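You operate a simulated robot arm through the tools that you are given. There is no shell and no other tool. Be economical: measure what you need, move in short steps, check, and stop when the job is done.

You are at the controls of a simulated robot arm. One attempt, no reset.

JOB
Tip the sugar from the cup into the red square jar, close it and label it.
Fine: all of it; cup back on the table. Set down upright: measuring cup.

The check looks at the end state, three seconds after you hand in, the way a careful person would. Anything else that was tipped, shoved, dropped, spilled or broken makes it a failure.

ROBOT AND FRAMES
A 6-joint arm with a two-finger parallel gripper, fixed in place. Base frame: the origin is at the foot of the arm, x ahead of it, y to its left, z up; the work surface is at about z = 0. Units: m, rad, N and s.
With the tool pointing down near the work surface it reaches from about 0.14 to 0.58 m from the base axis. Its first joint turns from -1.152 to 1.152 rad. Payload 2.1 kg.
Tool frame: the origin (TCP) lies between the finger pads and is the grasp point; the fingertips stand 0.03 m ahead of it; z points along the fingers, y is the line along which they close. Largest opening 0.094 m; finger width 0.028, thickness 0.01; the body of the gripper, 0.05 by 0.096 m, starts 0.055 m behind the TCP.
Orientation is that of the tool frame in the base frame, as a unit quaternion [x, y, z, w]. With the fingers straight down and closing along the base's y, the tool's x points along the base's -x, its y along +y and its z along -z.

CONTROLS
- The arm moves only by the tool jog_arm. Its argument "plan" is a list that holds one entry, the list of rows, each a list of 7 numbers: the turn, a rotation vector about the base's x, y, z in units of 8 degrees (1.0 is 8 degrees), then the shift along the base's x, y, z in units of 50 mm (1.0 is 50 mm), then the opening, from 0 (shut) to 1 (fully open). In form: [[[rx, ry, rz, tx, ty, tz, fingers], ...]]. A call has 1 to 12 rows; each row shifts and turns the commanded pose from where the row before left it. A call with a number of a shift or a turn outside -1 to 1 is refused whole. A row lasts 0.2 s, in which the tool goes at most 0.05 m and 0.15 rad; a call with a longer step from one row to the next is refused whole, and so is a gripper value outside its range. A pose out of reach is approached as far as the arm can. The call stops where the force on the tool passes 40 N (or 10 N more than at its start, if that is more) or the arm is blocked; 0.2 s more then pass. The fingers move at their own pace (about 0.072 m/s each) and stop on an object; they squeeze with about 42 N. The grip force told is the motor's: it shows also when the fingers shut on nothing. Time passes only in rows, and 0.2 s behind the last, so rows that do not move let the fingers close. The reply holds the time, the measured pose of the TCP, the force on the tool along the base axes, the opening and the grip force, in the units named above and with some noise, with the torque about the TCP (base axes, N m) and any sound that the robot's microphone picked up.
- Cameras (640 x 400 px; columns grow to the right, rows downward): "scene" is fixed at [0.0655, -0.3762, 0.4941]; the picture's right is [0.70, -0.72, 0.00], its down [-0.34, -0.33, -0.88] and it looks along [0.63, 0.62, -0.47] (base axes); focal length 214 px, centre (320, 200). "wrist" rides on the gripper at [0.076, 0.014, -0.102] in the tool frame; the picture's right is [-0.18, 0.98, 0.00], its down [-0.75, -0.14, -0.64] and it looks along [-0.63, -0.12, 0.77] (tool axes); focal length 243 px, centre (320, 200).
- camera(camera): a new picture of that camera. The clock stands still meanwhile.
- locate(camera, pixels): for up to 12 pixels [column, row] of the newest picture of that camera ("zoom" is the newest enlarged one), the place [x, y, z] in the base frame of the surface seen there, good to about 0.002 m. The clock stands still meanwhile.
- zoom(camera, box): a new picture of the part [left, top, right, bottom] of that camera's present view, enlarged. The clock stands still meanwhile.
- sign_off(): hands the job in; it is judged then, once.

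Work in short steps. Measure before you move; look again where a grasp or a placing could have gone wrong, and mend it. You have 80 turns and 54 pictures in all, those below and enlarged ones among them. Open the gripper and draw the arm clear of the work before you hand the job in, unless the task says otherwise; then end with one line.

The tools are called by a JSON object that holds its "fn" and its "kwargs". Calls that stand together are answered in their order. jog_arm: Moves the arm, as the interface text tells. Its arguments: {"type":"object","properties":{"plan":{"type":"array"}},"required":["plan"]} The other tools are called the same way: camera (camera) takes a picture; locate (camera, pixels) gives the place of the surface under pixels of a picture; zoom (camera, box) takes an enlarged picture of a part of a camera's view; sign_off () hands the job in.

At the start:

```text
time: 0.0
eef_pos: [0.3086, -0.1368, 0.4426]
orientation: [0.0, 1.0, 0.0, 0.0]
force: [-0.2, -0.1, 0.5]
torque: [0.02, 0.01, -0.01]
opening: 0.0942
grasp_force: 0.1
```

scene: 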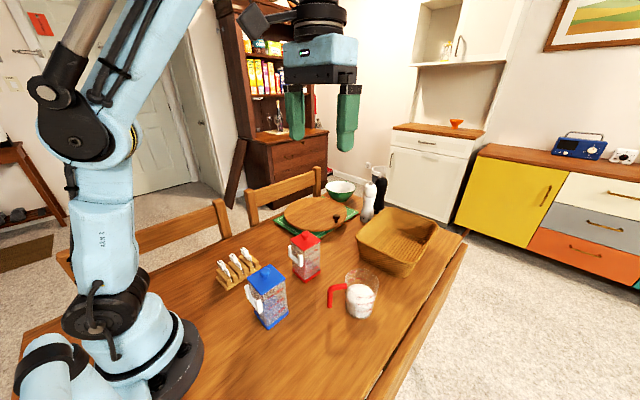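
wrist: 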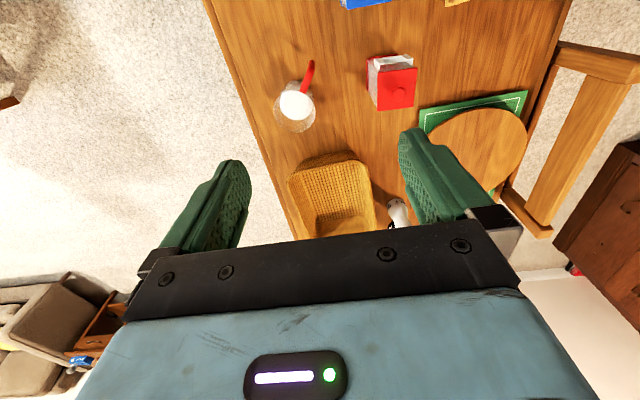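

The scene shows a red jar near (305,257), a cup with sugar near (360,295), and a rack at (237,268) that may hold labels. I'll zoom in for details.

{"fn": "zoom", "kwargs": {"camera": "scene", "box": [200, 210, 400, 335]}}

{"fn": "zoom", "kwargs": {"camera": "wrist", "box": [240, 0, 480, 150]}}

```text
3.20 times, centred on (300, 272) of scene
```

zoom: 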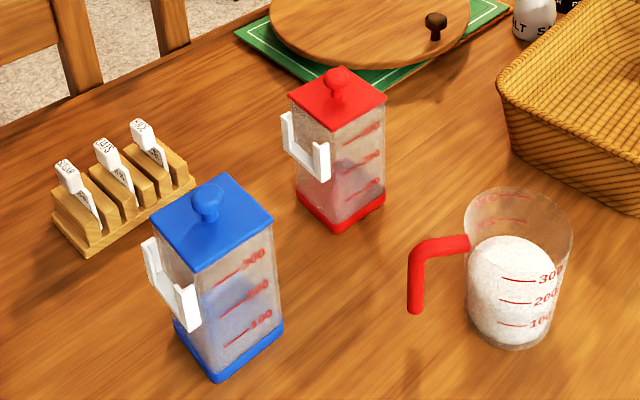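

```text
2.67 times, centred on (360, 75) of wrist
```

zoom: 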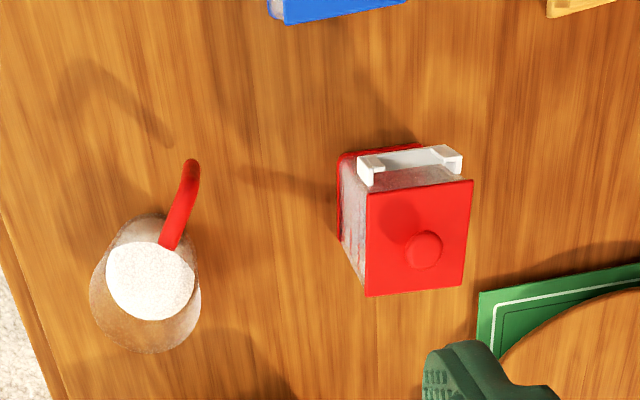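

The jar has a lid with a knob and a white label holder; the rack holds three tags. I'll read the tags, look closely at the holder, and locate key points.

{"fn": "zoom", "kwargs": {"camera": "scene", "box": [212, 240, 268, 296]}}

{"fn": "zoom", "kwargs": {"camera": "scene", "box": [280, 225, 330, 285]}}

{"fn": "locate", "kwargs": {"camera": "scene", "pixels": [[305, 232], [289, 241], [306, 249], [320, 240], [304, 280], [320, 272], [288, 246], [301, 260], [363, 300], [329, 305], [332, 287], [346, 284]]}}

```text
7.14 times, centred on (240, 268) of scene
```

zoom: 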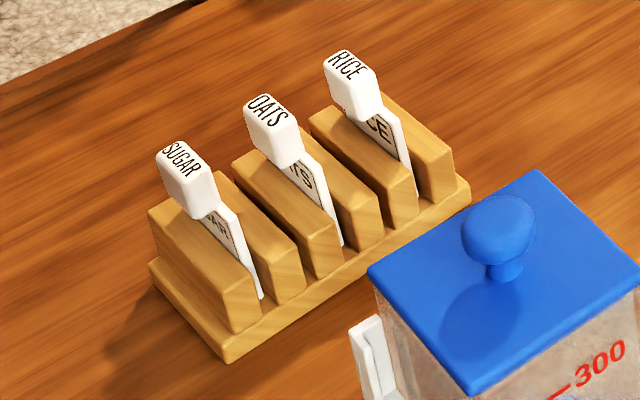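

```text
6.67 times, centred on (305, 255) of scene
```

zoom: 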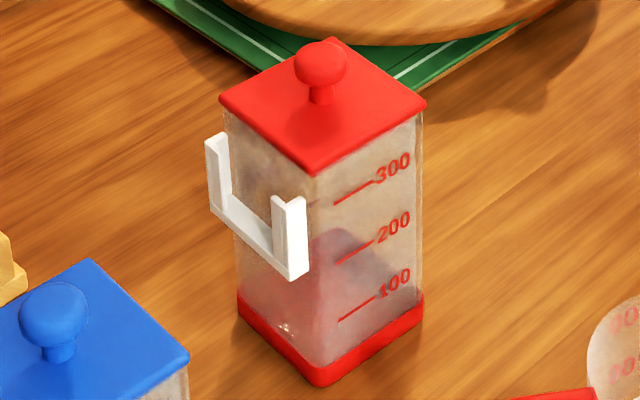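

```text
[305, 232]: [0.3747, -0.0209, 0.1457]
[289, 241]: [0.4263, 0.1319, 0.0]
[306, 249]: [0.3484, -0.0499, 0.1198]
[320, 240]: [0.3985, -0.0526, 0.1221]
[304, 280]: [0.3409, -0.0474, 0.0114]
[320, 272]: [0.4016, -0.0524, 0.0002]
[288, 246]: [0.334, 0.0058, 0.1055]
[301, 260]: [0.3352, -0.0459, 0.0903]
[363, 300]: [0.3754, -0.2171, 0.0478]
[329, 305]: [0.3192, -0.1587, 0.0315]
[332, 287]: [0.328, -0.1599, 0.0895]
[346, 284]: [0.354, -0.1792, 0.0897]
```

Now precise points on the jar, from the newest zoom.

{"fn": "locate", "kwargs": {"camera": "zoom", "pixels": [[224, 99], [315, 168], [422, 103], [335, 42], [320, 45], [320, 60], [215, 137], [288, 200], [290, 272], [214, 206], [252, 225], [320, 380]]}}

{"fn": "zoom", "kwargs": {"camera": "scene", "box": [320, 260, 390, 330]}}

```text
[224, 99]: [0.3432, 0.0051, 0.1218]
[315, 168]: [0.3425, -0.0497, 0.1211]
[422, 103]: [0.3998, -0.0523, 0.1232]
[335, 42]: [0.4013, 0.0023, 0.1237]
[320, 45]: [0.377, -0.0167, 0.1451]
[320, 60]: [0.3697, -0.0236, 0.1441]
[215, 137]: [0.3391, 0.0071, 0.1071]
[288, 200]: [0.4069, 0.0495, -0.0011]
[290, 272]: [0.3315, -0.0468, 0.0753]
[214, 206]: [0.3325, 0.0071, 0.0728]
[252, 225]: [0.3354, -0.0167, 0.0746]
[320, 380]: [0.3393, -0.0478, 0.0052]
```

```text
5.71 times, centred on (355, 295) of scene
```

zoom: 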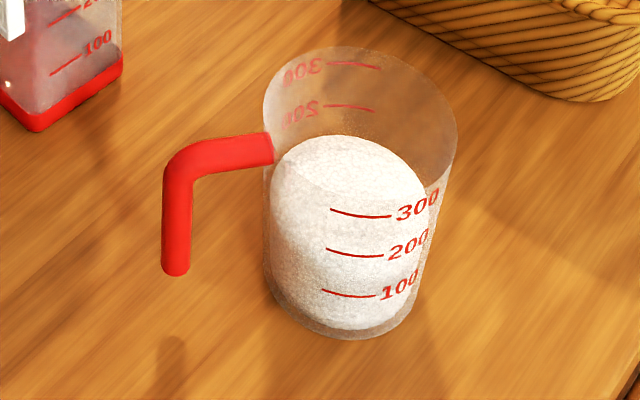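

Now the cup and the sugar tag points.

{"fn": "locate", "kwargs": {"camera": "zoom", "pixels": [[362, 50], [266, 100], [455, 130], [350, 165], [265, 150], [215, 155], [180, 170], [176, 265], [350, 330], [360, 210], [280, 290], [420, 280]]}}

{"fn": "zoom", "kwargs": {"camera": "scene", "box": [212, 240, 268, 296]}}

```text
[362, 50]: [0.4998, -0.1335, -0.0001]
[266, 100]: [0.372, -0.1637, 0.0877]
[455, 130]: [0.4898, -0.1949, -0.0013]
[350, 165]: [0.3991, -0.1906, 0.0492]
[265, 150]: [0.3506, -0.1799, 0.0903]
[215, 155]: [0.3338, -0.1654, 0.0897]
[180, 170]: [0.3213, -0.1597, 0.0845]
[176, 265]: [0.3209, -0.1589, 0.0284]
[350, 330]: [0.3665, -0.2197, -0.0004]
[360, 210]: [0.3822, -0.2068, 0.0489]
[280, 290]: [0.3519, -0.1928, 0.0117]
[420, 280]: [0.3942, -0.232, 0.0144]
```

```text
7.14 times, centred on (240, 268) of scene
```

zoom: 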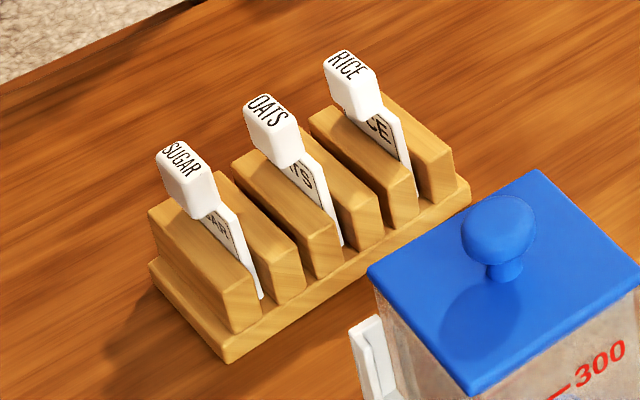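

Tag points next, then wrist view of the cup.

{"fn": "locate", "kwargs": {"camera": "zoom", "pixels": [[165, 148], [190, 144], [207, 175], [186, 182], [180, 160], [206, 212], [259, 295], [210, 215], [235, 240], [155, 210], [228, 330], [298, 275]]}}

{"fn": "zoom", "kwargs": {"camera": "wrist", "box": [260, 50, 340, 140]}}

```text
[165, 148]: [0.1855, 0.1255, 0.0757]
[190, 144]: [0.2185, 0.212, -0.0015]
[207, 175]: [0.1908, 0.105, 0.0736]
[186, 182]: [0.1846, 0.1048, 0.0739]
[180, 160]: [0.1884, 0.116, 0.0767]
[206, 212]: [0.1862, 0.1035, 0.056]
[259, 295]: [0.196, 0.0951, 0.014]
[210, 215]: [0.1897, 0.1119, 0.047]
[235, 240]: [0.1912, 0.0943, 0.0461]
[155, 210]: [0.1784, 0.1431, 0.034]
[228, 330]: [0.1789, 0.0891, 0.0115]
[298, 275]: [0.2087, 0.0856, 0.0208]
```

```text
4.44 times, centred on (300, 95) of wrist
```

zoom: 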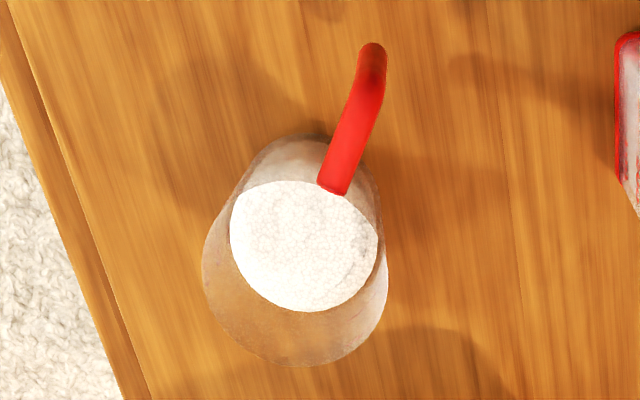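

The tag plane (y–z) matches the jar's holder, so no turn is needed. Now the blue jar, free table space, and cup outline (wrist zoom still newest).

{"fn": "locate", "kwargs": {"camera": "scene", "pixels": [[249, 280], [267, 267], [286, 282], [266, 294], [270, 328], [320, 340], [320, 370], [360, 270], [250, 300], [363, 262], [440, 230], [395, 275]]}}

{"fn": "locate", "kwargs": {"camera": "zoom", "pixels": [[300, 362], [206, 270], [384, 280], [305, 250], [236, 235], [375, 240], [300, 305], [295, 185], [330, 180], [350, 145], [370, 60], [285, 345]]}}

```text
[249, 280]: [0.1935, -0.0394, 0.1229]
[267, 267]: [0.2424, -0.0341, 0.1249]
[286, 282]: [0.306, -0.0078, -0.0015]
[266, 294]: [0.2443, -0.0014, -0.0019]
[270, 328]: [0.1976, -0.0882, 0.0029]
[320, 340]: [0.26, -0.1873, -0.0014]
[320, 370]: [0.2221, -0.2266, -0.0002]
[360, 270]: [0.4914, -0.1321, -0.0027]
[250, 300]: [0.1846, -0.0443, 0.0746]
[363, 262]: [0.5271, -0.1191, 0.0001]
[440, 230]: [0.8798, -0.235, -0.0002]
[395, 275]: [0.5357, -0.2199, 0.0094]
```

```text
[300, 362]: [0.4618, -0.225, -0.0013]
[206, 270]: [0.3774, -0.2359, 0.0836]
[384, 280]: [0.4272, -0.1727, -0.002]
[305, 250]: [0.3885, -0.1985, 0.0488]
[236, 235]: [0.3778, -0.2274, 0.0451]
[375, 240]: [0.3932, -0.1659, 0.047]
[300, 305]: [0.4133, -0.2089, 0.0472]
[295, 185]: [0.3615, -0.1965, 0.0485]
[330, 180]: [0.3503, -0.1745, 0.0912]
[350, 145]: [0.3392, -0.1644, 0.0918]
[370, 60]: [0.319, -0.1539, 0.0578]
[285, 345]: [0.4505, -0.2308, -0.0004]
```

Blue jar sits around (0.22,-0.063), cup axis ≈(0.387,-0.199) with handle bar ≈(0.322,-0.156); lid knob ≈(0.371,-0.0235), top z 0.145. First I take the lid: move above the knob and check from the wrist.

{"fn": "jog_arm", "kwargs": {"plan": [[[0, 0, 0, 0.25, 0.45, -0.8, 0.6], [0, 0, 0, 0.25, 0.45, -0.8, 0.6], [0, 0, 0, 0.25, 0.45, -0.8, 0.6], [0, 0, 0, 0.25, 0.45, -0.8, 0.6], [0, 0, 0, 0.25, 0.466, -0.8, 0.6], [0, 0, 0, 0, 0, -0.85, 0.6], [0, 0, 0, 0, 0, 0, 0.6]]]}}

{"fn": "camera", "kwargs": {"camera": "wrist"}}

{"fn": "camera", "kwargs": {"camera": "scene"}}

```text
time: 1.6
eef_pos: [0.3748, -0.0221, 0.1962]
orientation: [0.0, 1.0, 0.0, 0.001]
force: [-0.3, -0.6, -0.6]
torque: [0.01, 0.02, 0.01]
opening: 0.0566
grasp_force: 0.0
```

```text
44 pictures are left
```

wrist: 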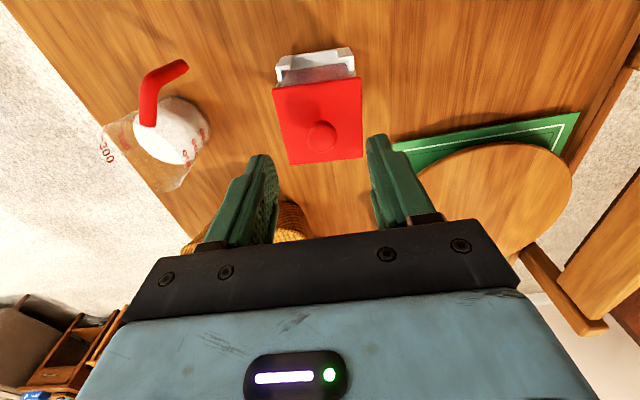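

```text
43 pictures are left
```

scene: 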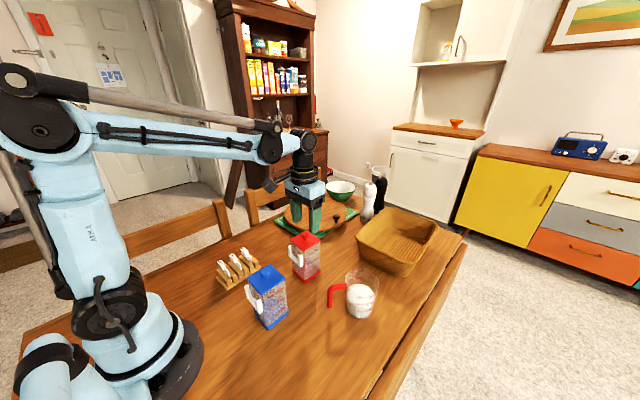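

The fingers (tips near (262,158) and (377,138)) flank the knob at (321,135). I'll locate the knob and lid edges precisely.

{"fn": "locate", "kwargs": {"camera": "wrist", "pixels": [[308, 135], [321, 122], [334, 134], [321, 135], [321, 149], [275, 88], [360, 79], [288, 163], [361, 158], [280, 62], [352, 52], [318, 70]]}}

{"fn": "zoom", "kwargs": {"camera": "wrist", "box": [255, 35, 385, 175]}}

```text
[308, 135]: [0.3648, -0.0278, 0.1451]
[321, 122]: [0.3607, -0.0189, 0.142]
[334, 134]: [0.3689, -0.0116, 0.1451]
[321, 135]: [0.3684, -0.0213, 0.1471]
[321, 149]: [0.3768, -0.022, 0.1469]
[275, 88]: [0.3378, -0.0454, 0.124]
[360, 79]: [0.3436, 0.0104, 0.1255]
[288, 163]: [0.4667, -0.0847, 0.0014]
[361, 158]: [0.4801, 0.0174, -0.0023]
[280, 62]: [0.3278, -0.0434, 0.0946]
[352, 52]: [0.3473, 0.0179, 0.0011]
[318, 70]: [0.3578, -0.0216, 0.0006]
```

```text
2.86 times, centred on (320, 105) of wrist
```

zoom: 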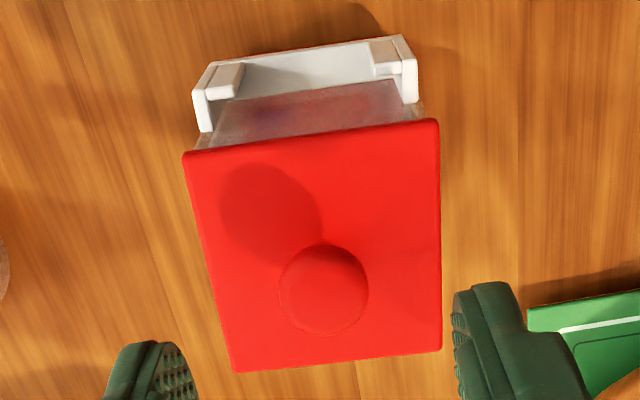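

Knob centre ≈(0.370,-0.021). Descend so the tips stay just above the lid (TCP z 0.157), close, then let the fingers settle.

{"fn": "jog_arm", "kwargs": {"plan": [[[0, 0, 0, -0.09, 0.02, -0.4, 0.6], [0, 0, 0, 0, 0, -0.38, 0.6], [0, 0, 0, 0, 0, 0, 0.4], [0, 0, 0, 0, 0, 0, 0], [0, 0, 0, 0, 0, 0, 0], [0, 0, 0, 0, 0, 0, 0]]]}}

```text
time: 3.0
eef_pos: [0.3665, -0.0222, 0.161]
orientation: [0.0, 1.0, 0.0, 0.0]
force: [0.8, 0.1, 0.3]
torque: [0.01, 0.01, 0.01]
opening: 0.0158
grasp_force: 41.9
heard: snap
```

Grip at 15.8 mm opening on the knob, z 0.161. Lift gently and check.

{"fn": "jog_arm", "kwargs": {"plan": [[[0, 0, 0, 0, 0, 0.2, 0], [0, 0, 0, 0, 0, 0.4, 0], [0, 0, 0, 0, 0, 0.6, 0], [0, 0, 0, 0, 0, 0.6, 0]]]}}

{"fn": "zoom", "kwargs": {"camera": "scene", "box": [230, 160, 390, 300]}}

```text
time: 4.0
eef_pos: [0.3682, -0.02, 0.254]
orientation: [0.0, 1.0, 0.0, 0.0]
force: [0.3, 0.2, 0.2]
torque: [0.0, 0.0, -0.01]
opening: 0.0173
grasp_force: 41.5
```

```text
2.86 times, centred on (310, 230) of scene
```

zoom: 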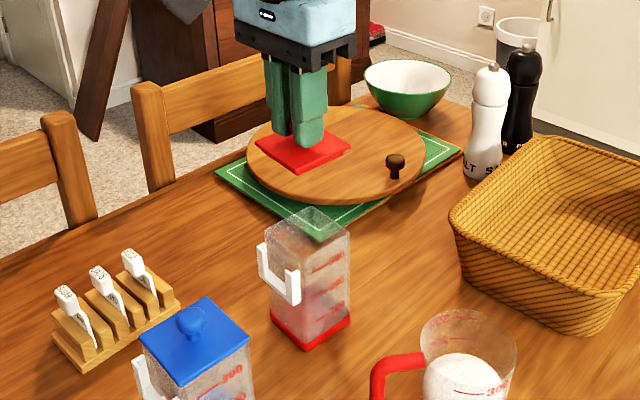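

The lid came off cleanly. I'll check the free table spot between rack and jar, and the open jar.

{"fn": "locate", "kwargs": {"camera": "zoom", "pixels": [[210, 240], [215, 172], [320, 235], [345, 236], [311, 205], [266, 228], [271, 160], [297, 173], [352, 148], [183, 293], [150, 262], [325, 165]]}}

```text
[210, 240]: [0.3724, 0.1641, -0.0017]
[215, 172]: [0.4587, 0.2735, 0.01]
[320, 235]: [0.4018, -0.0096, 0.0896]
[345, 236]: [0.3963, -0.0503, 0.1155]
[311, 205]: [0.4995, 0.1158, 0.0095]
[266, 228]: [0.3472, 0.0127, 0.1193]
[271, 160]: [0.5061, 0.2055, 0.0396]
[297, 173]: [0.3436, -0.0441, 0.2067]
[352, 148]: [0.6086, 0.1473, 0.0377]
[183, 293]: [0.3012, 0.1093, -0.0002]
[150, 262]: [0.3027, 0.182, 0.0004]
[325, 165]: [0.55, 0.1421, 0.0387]
```

Carry the lid to a clear spot near (0.35,0.125) and come down to just above the table.

{"fn": "jog_arm", "kwargs": {"plan": [[[0, 0, 0, -0.1, 0.8, 0, 0], [0, 0, 0, -0.1, 0.8, 0, 0], [0, 0, 0, -0.1, 0.8, 0, 0], [0, 0, 0, -0.06, 0.5, -0.5, 0], [0, 0, 0, 0, 0, -0.9, 0], [0, 0, 0, 0, 0, -0.9, 0], [0, 0, 0, 0, 0, -0.9, 0], [0, 0, 0, 0, 0, -0.56, 0], [0, 0, 0, 0, 0, 0, 0]]]}}

{"fn": "zoom", "kwargs": {"camera": "scene", "box": [210, 180, 350, 290]}}

```text
time: 6.0
eef_pos: [0.3469, 0.123, 0.0635]
orientation: [0.0, 1.0, 0.0, 0.001]
force: [-0.5, 0.0, -0.3]
torque: [0.02, 0.02, -0.01]
opening: 0.0174
grasp_force: 42.3
```

```text
3.64 times, centred on (280, 235) of scene
```

zoom: 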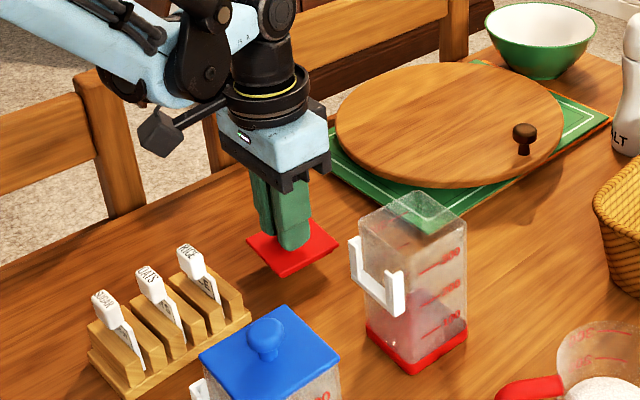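

Lower in small steps to find contact.

{"fn": "jog_arm", "kwargs": {"plan": [[[0, 0, 0, 0, 0, -0.12, 0], [0, 0, 0, 0, 0, -0.1, 0], [0, 0, 0, 0, 0, -0.08, 0], [0, 0, 0, 0, 0, 0, 0]]]}}

{"fn": "zoom", "kwargs": {"camera": "scene", "box": [250, 225, 310, 265]}}

```text
time: 7.0
eef_pos: [0.3485, 0.1232, 0.0487]
orientation: [0.001, 1.0, 0.0, 0.001]
force: [0.0, 0.7, 0.3]
torque: [0.01, -0.01, 0.01]
opening: 0.0171
grasp_force: 41.5
```

```text
10.00 times, centred on (280, 245) of scene
```

zoom: 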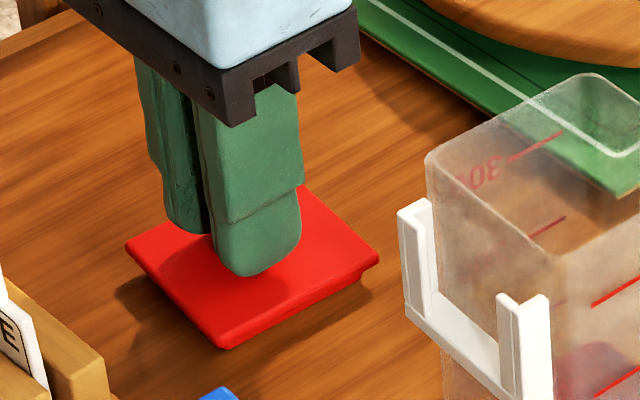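

Still a small gap under the lid. A few more millimetres.

{"fn": "jog_arm", "kwargs": {"plan": [[[0, 0, 0, 0, 0, -0.05, 0], [0, 0, 0, 0, 0, 0, 0]]]}}

{"fn": "jog_arm", "kwargs": {"plan": [[[0, 0, 0, 0, 0, -0.04, 0], [0, 0, 0, 0, 0, 0, 0]]]}}

{"fn": "jog_arm", "kwargs": {"plan": [[[0, 0, 0, 0, 0, -0.04, 0], [0, 0, 0, 0, 0, 0, 0]]]}}

```text
time: 7.6
eef_pos: [0.3483, 0.1237, 0.0467]
orientation: [0.0, 1.0, 0.0, -0.001]
force: [-0.7, 1.2, 13.8]
torque: [0.02, -0.05, -0.03]
opening: 0.0172
grasp_force: 41.9
stopped in row 2: the force on the tool passed its limit at 41 N (the readings are from after the stop); the commanded pose is now the measured one
```

```text
time: 8.0
eef_pos: [0.3479, 0.1229, 0.0463]
orientation: [-0.001, 1.0, -0.001, -0.001]
force: [-0.6, 1.2, 15.7]
torque: [0.03, -0.09, 0.06]
opening: 0.0168
grasp_force: 41.8
stopped in row 1: the force on the tool passed its limit at 49 N (the readings are from after the stop); the commanded pose is now the measured one
```

```text
time: 8.3
eef_pos: [0.3473, 0.1229, 0.0475]
orientation: [0.0, 1.0, -0.001, -0.001]
force: [-1.3, 0.6, 16.2]
torque: [0.01, -0.14, 0.0]
opening: 0.0172
grasp_force: 42.6
stopped in row 1: the force on the tool passed its limit at 53 N (the readings are from after the stop); the commanded pose is now the measured one
```

The lid is on the table. Open the fingers and rise.

{"fn": "jog_arm", "kwargs": {"plan": [[[0, 0, 0, 0, 0, 0, 0.3], [0, 0, 0, 0, 0, 0, 0.4], [0, 0, 0, 0, 0, 0, 0.4], [0, 0, 0, 0, 0, 0.5, 0.4], [0, 0, 0, 0, 0, 1, 0.4], [0, 0, 0, 0, 0, 1, 0.4], [0, 0, 0, 0, 0, 1, 0.4], [0, 0, 0, 0, 0, 0.9, 0.4]]]}}

{"fn": "camera", "kwargs": {"camera": "wrist"}}

```text
time: 10.2
eef_pos: [0.3468, 0.1226, 0.2685]
orientation: [0.0, 1.0, 0.0, -0.002]
force: [0.2, 0.6, -0.1]
torque: [0.02, -0.02, 0.01]
opening: 0.0375
grasp_force: 0.1
```

```text
38 pictures are left
```

wrist: 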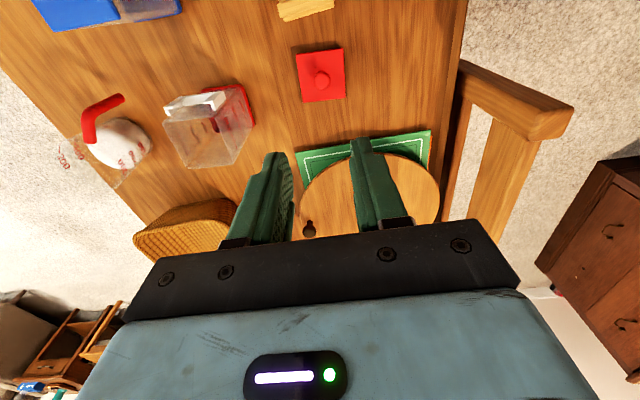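

Lid lies flat at (322,75) of the wrist view. Now swing back toward the cup at height while pitching the tool to 30° below horizontal.

{"fn": "jog_arm", "kwargs": {"plan": [[[0, -0.9375, 0, -0.13, -0.698, 0, 0.6], [0, -0.9375, 0, -0.13, -0.698, 0, 0.6], [0, -0.9375, 0, -0.13, -0.698, 0, 0.6], [0, -0.9375, 0, -0.13, -0.698, 0, 0.6], [0, -0.9375, 0, -0.13, -0.698, 0, 0.6], [0, -0.9375, 0, -0.13, -0.698, 0, 0.6], [0, -0.9375, 0, -0.13, -0.698, 0, 0.6], [0, -0.9375, 0, -0.13, -0.698, 0, 0.6], [0, 0, 0, 0, 0, 0, 0.6]]]}}

{"fn": "camera", "kwargs": {"camera": "scene"}}

{"fn": "camera", "kwargs": {"camera": "wrist"}}

```text
time: 12.2
eef_pos: [0.2971, -0.1553, 0.2656]
orientation: [0.0, 0.867, 0.0, 0.499]
force: [-0.2, -0.6, 0.9]
torque: [0.0, -0.01, -0.03]
opening: 0.0563
grasp_force: 0.1
```

```text
37 pictures are left
```

scene: 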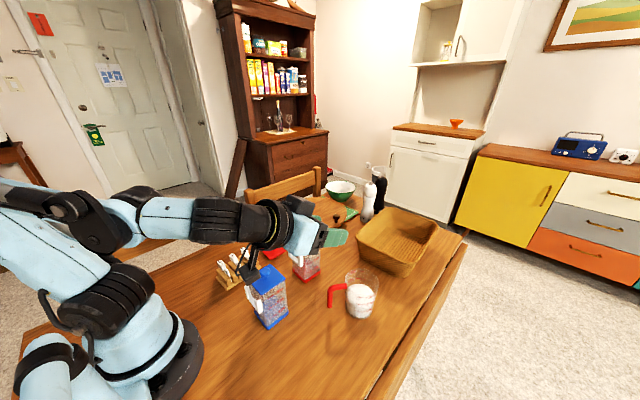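

```text
36 pictures are left
```

wrist: 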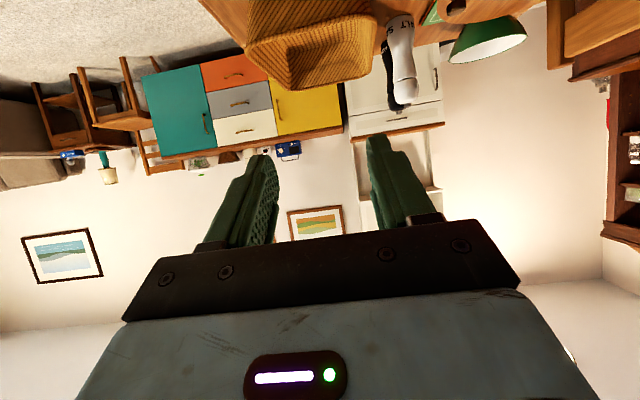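

Pose reached. Before grasping, I test in free air that the wrist can roll about its own axis as needed for pouring (~-150°).

{"fn": "jog_arm", "kwargs": {"plan": [[[-0.866, 0, 0.5, 0, 0, 0, 0.6], [-0.866, 0, 0.5, 0, 0, 0, 0.6], [-0.866, 0, 0.5, 0, 0, 0, 0.6], [-0.866, 0, 0.5, 0, 0, 0, 0.6], [-0.866, 0, 0.5, 0, 0, 0, 0.6], [-0.866, 0, 0.5, 0, 0, 0, 0.6], [-0.866, 0, 0.5, 0, 0, 0, 0.6], [-0.866, 0, 0.5, 0, 0, 0, 0.6], [-0.866, 0, 0.5, 0, 0, 0, 0.6], [-0.866, 0, 0.5, 0, 0, 0, 0.6], [-0.866, 0, 0.5, 0, 0, 0, 0.6], [-0.866, 0, 0.5, 0, 0, 0, 0.6]]]}}

{"fn": "jog_arm", "kwargs": {"plan": [[[-0.866, 0, 0.5, 0, 0, 0, 0.6], [-0.866, 0, 0.5, 0, 0, 0, 0.6], [-0.866, 0, 0.5, 0, 0, 0, 0.6], [-0.866, 0, 0.5, 0, 0, 0, 0.6], [-0.866, 0, 0.5, 0, 0, 0, 0.6], [-0.866, 0, 0.5, 0, 0, 0, 0.6], [0, 0, 0, 0, 0, 0, 0.6]]]}}

```text
time: 14.8
eef_pos: [0.2959, -0.1564, 0.2648]
orientation: [0.644, -0.578, 0.373, -0.333]
force: [-0.2, -0.8, -0.1]
torque: [-0.01, -0.02, -0.02]
opening: 0.0567
grasp_force: 0.1
```

```text
time: 16.4
eef_pos: [0.3576, -0.0528, 0.2657]
orientation: [0.823, -0.268, 0.477, -0.153]
force: [-0.5, 0.2, -0.9]
torque: [0.0, -0.03, -0.02]
opening: 0.0564
grasp_force: 0.1
out of reach, approached as far as the arm can: row 2, 3, 4, 5, 6
```

Roll this way hits a limit past about 104° here. I'll unroll, then test the other direction at the actual pour location near (0.315,0.01,0.27).

{"fn": "jog_arm", "kwargs": {"plan": [[[0.866, 0, -0.5, 0, 0, 0, 0.6], [0.866, 0, -0.5, 0, 0, 0, 0.6], [0.866, 0, -0.5, 0, 0, 0, 0.6], [0.866, 0, -0.5, 0, 0, 0, 0.6], [0.866, 0, -0.5, 0, 0, 0, 0.6], [0.866, 0, -0.5, 0, 0, 0, 0.6], [0.866, 0, -0.5, 0, 0, 0, 0.6], [0.866, 0, -0.5, 0, 0, 0, 0.6], [0.866, 0, -0.5, 0, 0, 0, 0.6]]]}}

{"fn": "jog_arm", "kwargs": {"plan": [[[0.866, 0, -0.5, 0, 0, 0, 0.6], [0.866, 0, -0.5, 0, 0, 0, 0.6], [0.866, 0, -0.5, 0, 0, 0, 0.6], [0.866, 0, -0.5, 0, 0, 0, 0.6], [0.866, 0, -0.5, 0, 0, 0, 0.6], [0.866, 0, -0.5, 0, 0, 0, 0.6], [0.866, 0, -0.5, 0, 0, 0, 0.6], [0.866, 0, -0.5, 0, 0, 0, 0.6], [0.866, 0, -0.5, 0, 0, 0, 0.6]]]}}

```text
time: 18.4
eef_pos: [0.3585, -0.0512, 0.2659]
orientation: [-0.508, 0.702, -0.294, 0.404]
force: [-0.4, 0.5, -0.4]
torque: [-0.01, -0.05, -0.05]
opening: 0.0564
grasp_force: 0.1
```

```text
time: 20.4
eef_pos: [0.359, -0.054, 0.2661]
orientation: [0.001, 0.867, 0.0, 0.499]
force: [0.3, 1.0, -0.4]
torque: [-0.01, -0.03, -0.04]
opening: 0.0565
grasp_force: 0.1
```

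Now at (0.359,-0.054,0.266), unrolled. Move to the pour location and test the positive roll.

{"fn": "jog_arm", "kwargs": {"plan": [[[0.866, 0, -0.5, -0.44, 0.64, 0, 0.6], [0.866, 0, -0.5, -0.44, 0.64, 0, 0.6], [0.866, 0, -0.5, 0, 0, 0, 0.6], [0.866, 0, -0.5, 0, 0, 0, 0.6], [0.866, 0, -0.5, 0, 0, 0, 0.6], [0.866, 0, -0.5, 0, 0, 0, 0.6], [0.866, 0, -0.5, 0, 0, 0, 0.6], [0.866, 0, -0.5, 0, 0, 0, 0.6], [0.866, 0, -0.5, 0, 0, 0, 0.6], [0.866, 0, -0.5, 0, 0, 0, 0.6], [0.866, 0, -0.5, 0, 0, 0, 0.6], [0.866, 0, -0.5, 0, 0, 0, 0.6]]]}}

{"fn": "jog_arm", "kwargs": {"plan": [[[0.866, 0, -0.5, 0, 0, 0, 0.6], [0.866, 0, -0.5, 0, 0, 0, 0.6], [0.866, 0, -0.5, 0, 0, 0, 0.6], [0.866, 0, -0.5, 0, 0, 0, 0.6], [0.866, 0, -0.5, 0, 0, 0, 0.6], [0.866, 0, -0.5, 0, 0, 0, 0.6], [0.866, 0, -0.5, 0, 0, 0, 0.6]]]}}

```text
time: 22.9
eef_pos: [0.3235, 0.0118, 0.2672]
orientation: [0.644, 0.579, 0.372, 0.333]
force: [-0.2, 0.2, -0.2]
torque: [-0.01, -0.04, -0.01]
opening: 0.0565
grasp_force: 0.1
out of reach, approached as far as the arm can: row 2
```

```text
time: 24.6
eef_pos: [0.323, 0.0124, 0.2647]
orientation: [0.84, 0.208, 0.487, 0.12]
force: [0.3, -0.2, 0.3]
torque: [0.01, -0.01, -0.04]
opening: 0.0563
grasp_force: 0.1
```

The positive roll works here (152°). Unroll and return toward the cup.

{"fn": "jog_arm", "kwargs": {"plan": [[[-0.866, 0, 0.5, 0, 0, 0, 0.6], [-0.866, 0, 0.5, 0, 0, 0, 0.6], [-0.866, 0, 0.5, 0, 0, 0, 0.6], [-0.866, 0, 0.5, 0, 0, 0, 0.6], [-0.866, 0, 0.5, 0, 0, 0, 0.6], [-0.866, 0, 0.5, 0, 0, 0, 0.6], [-0.866, 0, 0.5, 0, 0, 0, 0.6], [-0.866, 0, 0.5, 0, 0, 0, 0.6], [-0.866, 0, 0.5, 0, 0, 0, 0.6], [-0.866, 0, 0.5, 0, 0, 0, 0.6], [-0.866, 0, 0.5, 0, 0, 0, 0.6], [-0.866, 0, 0.5, 0, 0, 0, 0.6]]]}}

{"fn": "jog_arm", "kwargs": {"plan": [[[-0.866, 0, 0.5, 0, -0.48, 0, 0.6], [-0.866, 0, 0.5, -0.05, -0.48, 0, 0.6], [-0.866, 0, 0.5, -0.05, -0.48, 0, 0.6], [-0.866, 0, 0.5, -0.1, -0.48, 0, 0.6], [-0.866, 0, 0.5, -0.1, -0.48, -0.2, 0.6], [-0.866, 0, 0.5, -0.1, -0.48, -0.4, 0.6], [-0.866, 0, 0.5, -0.1, -0.48, -0.4, 0.6], [0, 0, 0, 0, 0, -0.4, 0.6], [0, 0, 0, 0, 0, 0, 0.6]]]}}

{"fn": "camera", "kwargs": {"camera": "scene"}}

```text
time: 27.1
eef_pos: [0.3235, 0.0139, 0.2673]
orientation: [0.405, 0.766, 0.235, 0.441]
force: [0.0, 0.2, 0.1]
torque: [0.04, 0.01, 0.01]
opening: 0.0564
grasp_force: 0.1
```

```text
time: 29.1
eef_pos: [0.2963, -0.1577, 0.1965]
orientation: [0.0, 0.866, -0.001, 0.5]
force: [0.4, -0.2, -0.2]
torque: [-0.01, -0.02, 0.01]
opening: 0.0564
grasp_force: 0.0
```

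```text
35 pictures are left
```

scene: 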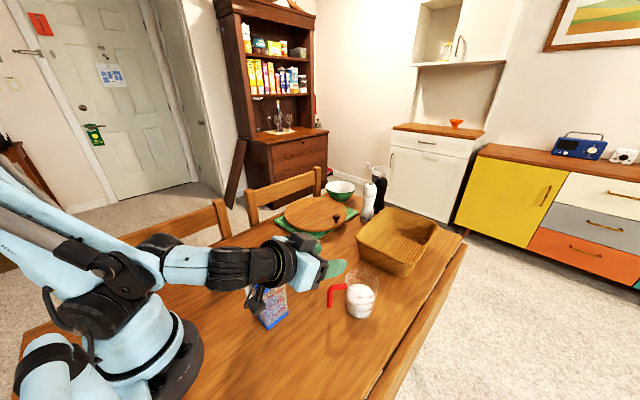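

The forearm's black wrist passes near the blue jar in this view. Measure its position before descending.

{"fn": "locate", "kwargs": {"camera": "scene", "pixels": [[230, 268], [230, 290], [280, 262], [285, 285], [255, 297], [262, 290], [180, 265], [305, 270], [325, 268], [200, 283], [270, 282], [300, 285]]}}

{"fn": "zoom", "kwargs": {"camera": "scene", "box": [200, 220, 380, 340]}}

```text
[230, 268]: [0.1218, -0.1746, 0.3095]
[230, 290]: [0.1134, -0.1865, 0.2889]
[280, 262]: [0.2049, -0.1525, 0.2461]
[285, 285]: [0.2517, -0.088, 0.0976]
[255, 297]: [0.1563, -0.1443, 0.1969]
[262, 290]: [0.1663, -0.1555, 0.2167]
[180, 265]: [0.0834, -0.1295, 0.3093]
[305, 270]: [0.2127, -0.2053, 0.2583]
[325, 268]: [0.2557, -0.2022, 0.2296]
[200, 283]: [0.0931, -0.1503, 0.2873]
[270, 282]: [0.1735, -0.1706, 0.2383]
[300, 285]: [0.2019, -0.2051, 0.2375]
```

```text
3.33 times, centred on (290, 280) of scene
```

zoom: 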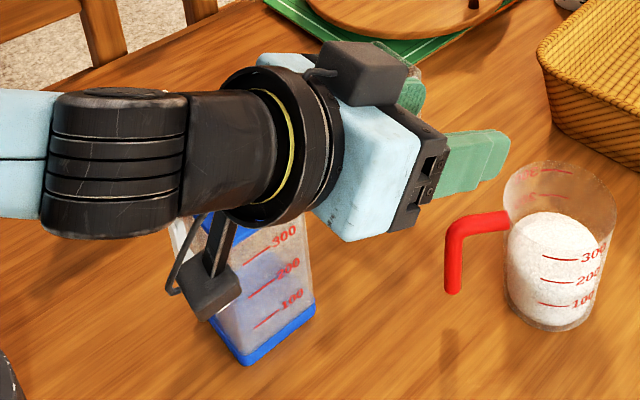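

Clearance to the blue jar looks adequate (~2 cm). Re-measure the handle in this view, then descend.

{"fn": "locate", "kwargs": {"camera": "zoom", "pixels": [[454, 240], [454, 265], [454, 290], [447, 265], [461, 265], [480, 222], [500, 215], [465, 222], [455, 228], [508, 160], [610, 195], [420, 180]]}}

{"fn": "jog_arm", "kwargs": {"plan": [[[0, 0, 0, 0, 0, -0.6, 0.6], [0, 0, 0, 0, 0, -0.6, 0.6], [0, 0, 0, 0, 0, 0, 0.6]]]}}

{"fn": "zoom", "kwargs": {"camera": "scene", "box": [200, 220, 380, 340]}}

```text
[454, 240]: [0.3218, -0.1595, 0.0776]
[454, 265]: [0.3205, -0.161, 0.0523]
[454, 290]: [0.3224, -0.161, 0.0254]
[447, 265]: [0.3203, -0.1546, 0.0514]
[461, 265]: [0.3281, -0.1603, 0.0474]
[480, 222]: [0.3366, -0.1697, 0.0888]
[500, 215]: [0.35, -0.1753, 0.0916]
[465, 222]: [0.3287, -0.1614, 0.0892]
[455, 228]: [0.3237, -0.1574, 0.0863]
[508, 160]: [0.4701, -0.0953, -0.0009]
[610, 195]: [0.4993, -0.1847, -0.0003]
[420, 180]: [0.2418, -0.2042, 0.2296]
```

```text
time: 29.9
eef_pos: [0.2964, -0.1562, 0.1379]
orientation: [0.0, 0.866, -0.001, 0.499]
force: [0.4, 0.6, 0.6]
torque: [0.01, -0.02, -0.01]
opening: 0.0564
grasp_force: 0.0
```

```text
3.33 times, centred on (290, 280) of scene
```

zoom: 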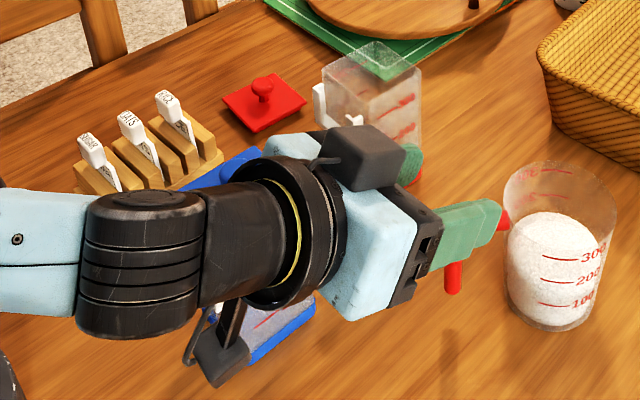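

Bar centre ≈(0.3245,-0.157), vertical from z 0.025 to 0.085. Lower to z≈0.064, then check before moving forward.

{"fn": "jog_arm", "kwargs": {"plan": [[[0, 0, 0, 0, 0, -0.5, 0.6], [0, 0, 0, 0, 0, -0.5, 0.6], [0, 0, 0, 0, 0, -0.48, 0.6], [0, 0, 0, 0, 0, 0, 0.6]]]}}

{"fn": "zoom", "kwargs": {"camera": "scene", "box": [220, 230, 380, 340]}}

```text
time: 30.9
eef_pos: [0.3011, -0.1622, 0.1129]
orientation: [0.0, 0.867, -0.001, 0.499]
force: [-0.2, -1.0, 0.2]
torque: [0.01, -0.03, -0.03]
opening: 0.0563
grasp_force: 0.0
out of reach, approached as far as the arm can: row 2, 3
```

```text
3.64 times, centred on (300, 285) of scene
```

zoom: 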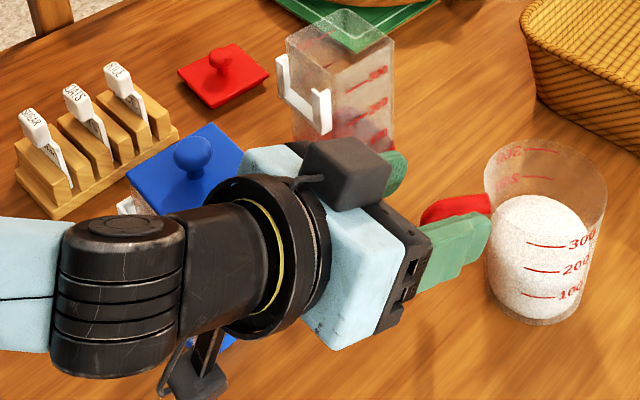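

Low reach with this pitch is blocked so near the base. I'll rise, yaw the tool +30° (coming from the -x/-y side, wrist farther from base), and retreat to a pre-approach behind the handle.

{"fn": "jog_arm", "kwargs": {"plan": [[[0, 0, 0, 0, 0, 0.7, 0.6], [0, 0, 0, 0, 0, 0.7, 0.5], [0, 0, 0.94, -0.14, -0.12, 0, 0.45], [0, 0, 0.94, -0.14, -0.12, 0, 0.45], [0, 0, 0.94, -0.14, -0.12, 0, 0.45], [0, 0, 0.94, -0.13, -0.12, 0, 0.45], [0, 0, 0, 0, 0, -0.7, 0.45], [0, 0, 0, 0, 0, -0.7, 0.45], [0, 0, 0, 0, 0, -0.5, 0.45], [0, 0, 0, 0, 0, -0.3, 0.45], [0, 0, 0, 0, 0, 0, 0.45]]]}}

{"fn": "zoom", "kwargs": {"camera": "scene", "box": [200, 220, 380, 350]}}

```text
time: 33.4
eef_pos: [0.2778, -0.1807, 0.0753]
orientation: [-0.226, 0.837, 0.13, 0.482]
force: [-0.2, 0.3, -0.3]
torque: [-0.02, 0.0, 0.01]
opening: 0.0424
grasp_force: 0.0
out of reach, approached as far as the arm can: row 6, 10
```

```text
3.08 times, centred on (290, 285) of scene
```

zoom: 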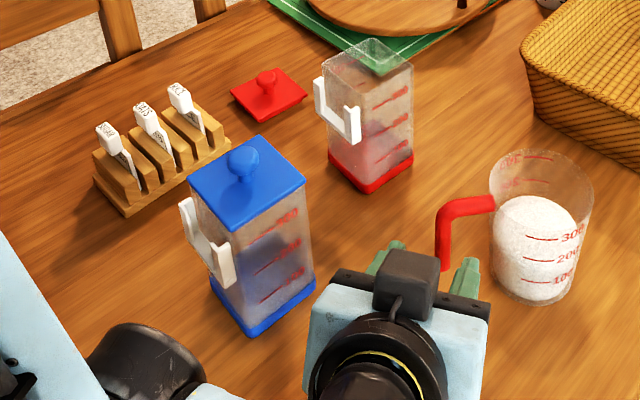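

Reached (0.278,-0.181,0.075) with the handle ahead and the blue jar clear. Move forward along the fingers' azimuth and slightly down, so the bar lands between the pads.

{"fn": "jog_arm", "kwargs": {"plan": [[[0, 0, 0, 0.23, 0.115, -0.08, 0.45], [0, 0, 0, 0.24, 0.115, -0.08, 0.45], [0, 0, 0, 0.23, 0.115, -0.08, 0.45], [0, 0, 0, 0, 0, 0, 0.45]]]}}

{"fn": "zoom", "kwargs": {"camera": "scene", "box": [290, 250, 390, 330]}}

{"fn": "camera", "kwargs": {"camera": "wrist"}}

```text
time: 34.4
eef_pos: [0.3186, -0.1689, 0.0693]
orientation: [-0.225, 0.837, 0.13, 0.482]
force: [-0.1, 0.7, 0.5]
torque: [0.01, -0.03, 0.02]
opening: 0.042
grasp_force: 0.0
out of reach, approached as far as the arm can: row 1, 3
```

```text
5.00 times, centred on (340, 290) of scene
```

zoom: 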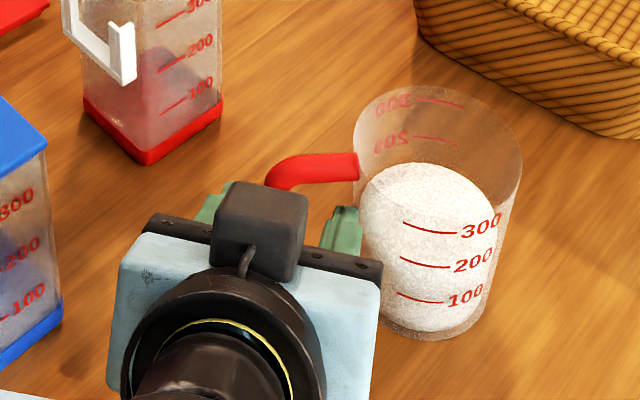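

```text
29 pictures are left
```

wrist: 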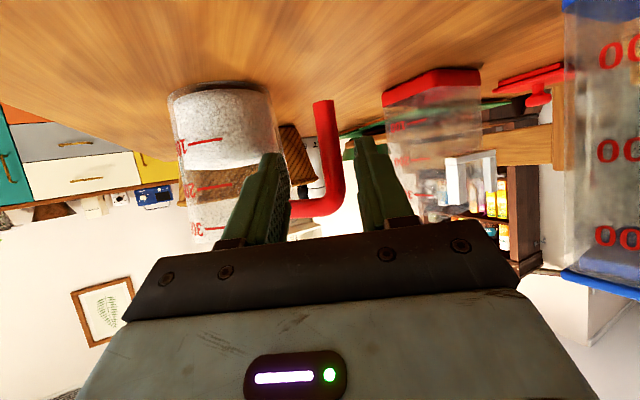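

The bar (wrist view (325,110–200)) stands between the fingertips at (265,160) and (370,145), about 1 cm ahead of the TCP. Close the fingers.

{"fn": "jog_arm", "kwargs": {"plan": [[[0, 0, 0, 0, 0, 0, 0.3], [0, 0, 0, 0, 0, 0, 0.15], [0, 0, 0, 0, 0, 0, 0], [0, 0, 0, 0, 0, 0, 0], [0, 0, 0, 0, 0, 0, 0]]]}}

{"fn": "zoom", "kwargs": {"camera": "scene", "box": [290, 250, 390, 330]}}

```text
time: 35.5
eef_pos: [0.3177, -0.1679, 0.0698]
orientation: [-0.225, 0.838, 0.129, 0.481]
force: [0.0, 0.0, 0.4]
torque: [0.05, 0.14, 0.02]
opening: 0.012
grasp_force: 42.0
```

```text
5.00 times, centred on (340, 290) of scene
```

zoom: 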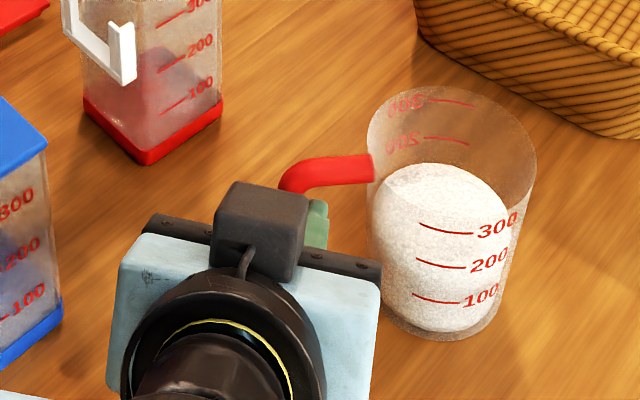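

The bar is gripped (12 mm, 42 N); TCP z 0.070 with the cup standing. Lift a little and check it stays upright.

{"fn": "jog_arm", "kwargs": {"plan": [[[0, 0, 0, 0, 0, 0.15, 0], [0, 0, 0, 0, 0, 0.3, 0], [0, 0, 0, 0, 0, 0.4, 0], [0, 0, 0, 0, 0, 0.4, 0], [0, 0, 0, 0, 0, 0, 0]]]}}

{"fn": "zoom", "kwargs": {"camera": "scene", "box": [270, 200, 430, 330]}}

```text
time: 36.8
eef_pos: [0.317, -0.1682, 0.1318]
orientation: [-0.224, 0.837, 0.129, 0.482]
force: [0.6, 0.1, -1.8]
torque: [0.08, 0.18, -0.01]
opening: 0.0121
grasp_force: 42.2
```

```text
3.08 times, centred on (350, 265) of scene
```

zoom: 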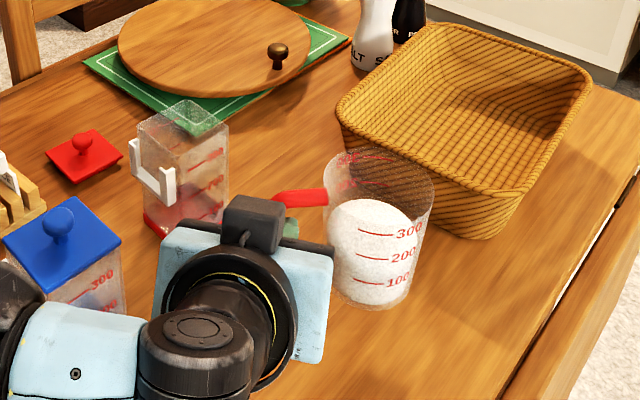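

The cup hangs upright and level. Measure its geometry relative to the TCP.

{"fn": "locate", "kwargs": {"camera": "zoom", "pixels": [[370, 222], [332, 215], [411, 225], [370, 203], [370, 240], [326, 165], [433, 185], [380, 215], [365, 306], [330, 290], [320, 197], [345, 152]]}}

```text
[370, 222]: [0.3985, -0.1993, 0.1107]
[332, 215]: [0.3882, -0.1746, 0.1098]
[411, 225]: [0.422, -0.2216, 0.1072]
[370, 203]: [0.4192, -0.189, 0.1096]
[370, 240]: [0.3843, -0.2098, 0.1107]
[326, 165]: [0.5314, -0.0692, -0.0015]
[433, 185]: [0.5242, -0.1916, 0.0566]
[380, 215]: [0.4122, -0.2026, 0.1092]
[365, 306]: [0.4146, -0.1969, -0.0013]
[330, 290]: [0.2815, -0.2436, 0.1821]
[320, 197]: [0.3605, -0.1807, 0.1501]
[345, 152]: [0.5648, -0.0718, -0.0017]
```

Cup centre ≈(0.403,-0.199), rim ≈35 mm above the grip, sugar level ≈48 mm deep. I'll raise it, yaw the tool back to 0°, and carry it to the pour start, TCP ≈(0.365,0.089,0.24), cup still upright.

{"fn": "jog_arm", "kwargs": {"plan": [[[0, 0, 0, 0, 0, 0.5, 0], [0, 0, 0, 0, 0, 0.83, 0], [0, 0, 0, 0, 0, 0.83, 0], [0, 0, -0.417, 0.107, 0.571, 0, 0], [0, 0, -0.417, 0.107, 0.571, 0, 0], [0, 0, -0.417, 0.107, 0.571, 0, 0], [0, 0, -0.417, 0.107, 0.571, 0, 0], [0, 0, -0.417, 0.107, 0.571, 0, 0], [0, 0, -0.417, 0.107, 0.571, 0, 0], [0, 0, -0.417, 0.107, 0.571, 0, 0], [0, 0, -0.417, 0.107, 0.571, 0, 0], [0, 0, -0.417, 0.107, 0.571, 0, 0]]]}}

{"fn": "zoom", "kwargs": {"camera": "scene", "box": [210, 150, 390, 290]}}

```text
time: 39.4
eef_pos: [0.3636, 0.0872, 0.2385]
orientation: [0.0, 0.867, 0.0, 0.499]
force: [-0.6, 0.3, -2.7]
torque: [0.11, 0.1, 0.02]
opening: 0.012
grasp_force: 42.0
```

```text
2.86 times, centred on (300, 220) of scene
```

zoom: 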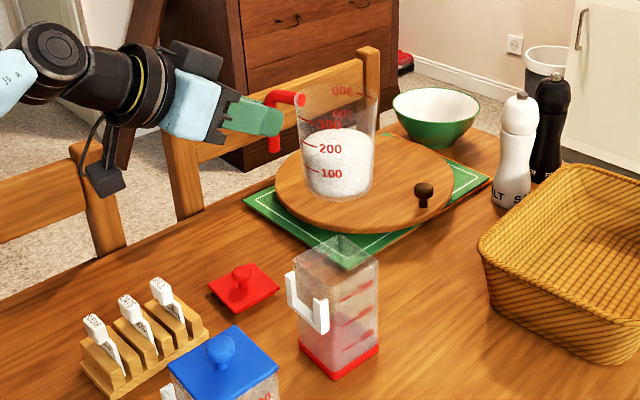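

Cup upright near the jar. Verify its geometry with the tool at yaw 0, and the jar opening too.

{"fn": "locate", "kwargs": {"camera": "zoom", "pixels": [[304, 140], [374, 140], [340, 130], [340, 152], [340, 196], [297, 98], [281, 150], [272, 92], [294, 250], [340, 237], [379, 262], [334, 278]]}}

```text
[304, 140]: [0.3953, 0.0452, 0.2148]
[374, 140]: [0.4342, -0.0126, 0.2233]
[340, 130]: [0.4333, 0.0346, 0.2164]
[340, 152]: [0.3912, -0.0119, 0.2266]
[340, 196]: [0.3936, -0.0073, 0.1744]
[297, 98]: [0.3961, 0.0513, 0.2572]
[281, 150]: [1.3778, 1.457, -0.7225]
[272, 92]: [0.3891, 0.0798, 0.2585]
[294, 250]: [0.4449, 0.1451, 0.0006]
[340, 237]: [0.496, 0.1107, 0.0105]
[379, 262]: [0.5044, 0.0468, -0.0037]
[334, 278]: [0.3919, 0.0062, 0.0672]
```

Geometry agrees (cup axis ≈(0.414,0.015)). Roll 56° in place (cup tilt ≈48°, below spilling) and look.

{"fn": "jog_arm", "kwargs": {"plan": [[[0.6, 0, -0.35, 0, 0, 0, 0], [0.866, 0, -0.5, 0, 0, 0, 0], [0.866, 0, -0.5, 0, 0, 0, 0], [0.866, 0, -0.5, 0, 0, 0, 0], [0.866, 0, -0.5, 0, 0, 0, 0], [0.866, 0, -0.5, 0, 0, 0, 0], [0.6, 0, -0.35, 0, 0, 0, 0], [0.53, 0, -0.3, 0, 0, 0, 0], [0, 0, 0, 0, 0, 0, 0]]]}}

{"fn": "zoom", "kwargs": {"camera": "scene", "box": [230, 170, 370, 290]}}

```text
time: 41.4
eef_pos: [0.3655, 0.089, 0.238]
orientation: [0.407, 0.765, 0.234, 0.44]
force: [-0.4, 0.0, -1.9]
torque: [0.06, 0.06, -0.02]
opening: 0.0121
grasp_force: 41.9
```

```text
3.33 times, centred on (300, 230) of scene
```

zoom: 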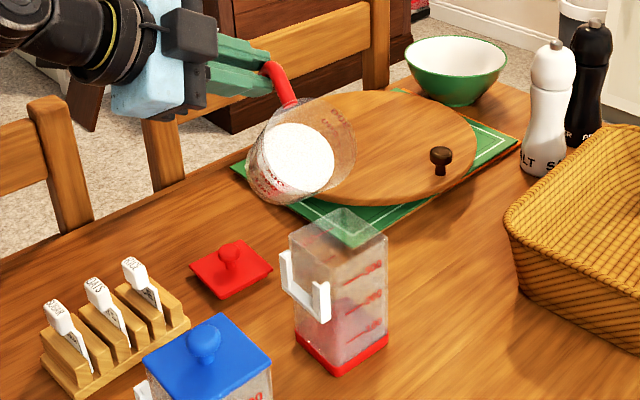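

The cup mouth now faces -y above the jar. Measure the rim points.

{"fn": "locate", "kwargs": {"camera": "zoom", "pixels": [[300, 155], [335, 180], [320, 190], [305, 196], [290, 195], [350, 165], [355, 145], [270, 180], [310, 185], [295, 100], [338, 207], [387, 240]]}}

```text
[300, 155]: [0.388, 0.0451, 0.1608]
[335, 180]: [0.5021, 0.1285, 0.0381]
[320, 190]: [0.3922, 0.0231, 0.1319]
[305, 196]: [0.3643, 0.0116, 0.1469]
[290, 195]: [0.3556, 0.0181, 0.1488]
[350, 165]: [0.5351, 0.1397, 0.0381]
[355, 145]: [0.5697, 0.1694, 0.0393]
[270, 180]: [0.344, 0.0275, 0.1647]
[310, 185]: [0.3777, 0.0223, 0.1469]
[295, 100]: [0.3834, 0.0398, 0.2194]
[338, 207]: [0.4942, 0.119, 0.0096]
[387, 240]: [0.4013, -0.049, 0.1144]
```

Measurements match my model (lip ≈(0.375,-0.013,0.17)). Continue slowly to 80° roll while keeping the lip over the jar opening.

{"fn": "jog_arm", "kwargs": {"plan": [[[0.433, 0, -0.25, 0.038, -0.083, 0.037, 0], [0.433, 0, -0.25, 0.038, -0.083, 0.037, 0], [0.433, 0, -0.25, 0.038, -0.083, 0.037, 0], [0.433, 0, -0.25, 0.038, -0.083, 0.037, 0], [0.433, 0, -0.25, 0.038, -0.083, 0.037, 0], [0.433, 0, -0.25, 0.038, -0.083, 0.037, 0], [0, 0, 0, 0, 0, 0, 0]]]}}

{"fn": "zoom", "kwargs": {"camera": "scene", "box": [250, 190, 350, 290]}}

```text
time: 43.0
eef_pos: [0.3792, 0.0619, 0.2475]
orientation: [0.556, 0.664, 0.322, 0.382]
force: [-0.1, 0.7, -1.7]
torque: [-0.01, 0.06, 0.01]
opening: 0.012
grasp_force: 42.3
```

```text
4.00 times, centred on (300, 240) of scene
```

zoom: 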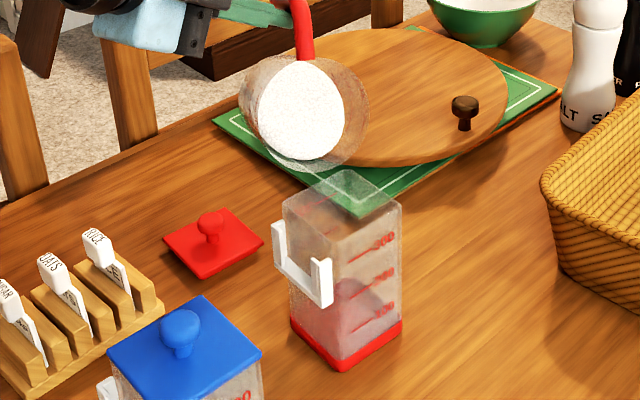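

No flow yet at ≈68° tilt. Measure the lip.

{"fn": "locate", "kwargs": {"camera": "zoom", "pixels": [[300, 110], [345, 110], [258, 110], [300, 158], [300, 62], [295, 166], [310, 170], [320, 170], [285, 160], [335, 172], [402, 205], [345, 238]]}}

```text
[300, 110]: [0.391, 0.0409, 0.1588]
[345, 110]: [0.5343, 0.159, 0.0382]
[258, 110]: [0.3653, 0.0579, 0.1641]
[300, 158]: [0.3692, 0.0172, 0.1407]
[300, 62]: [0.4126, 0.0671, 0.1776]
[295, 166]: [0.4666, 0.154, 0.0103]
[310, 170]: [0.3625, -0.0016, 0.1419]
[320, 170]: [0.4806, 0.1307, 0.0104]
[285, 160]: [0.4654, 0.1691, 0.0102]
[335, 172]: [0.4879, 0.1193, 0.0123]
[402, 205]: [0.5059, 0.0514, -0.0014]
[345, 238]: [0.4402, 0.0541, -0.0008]
```

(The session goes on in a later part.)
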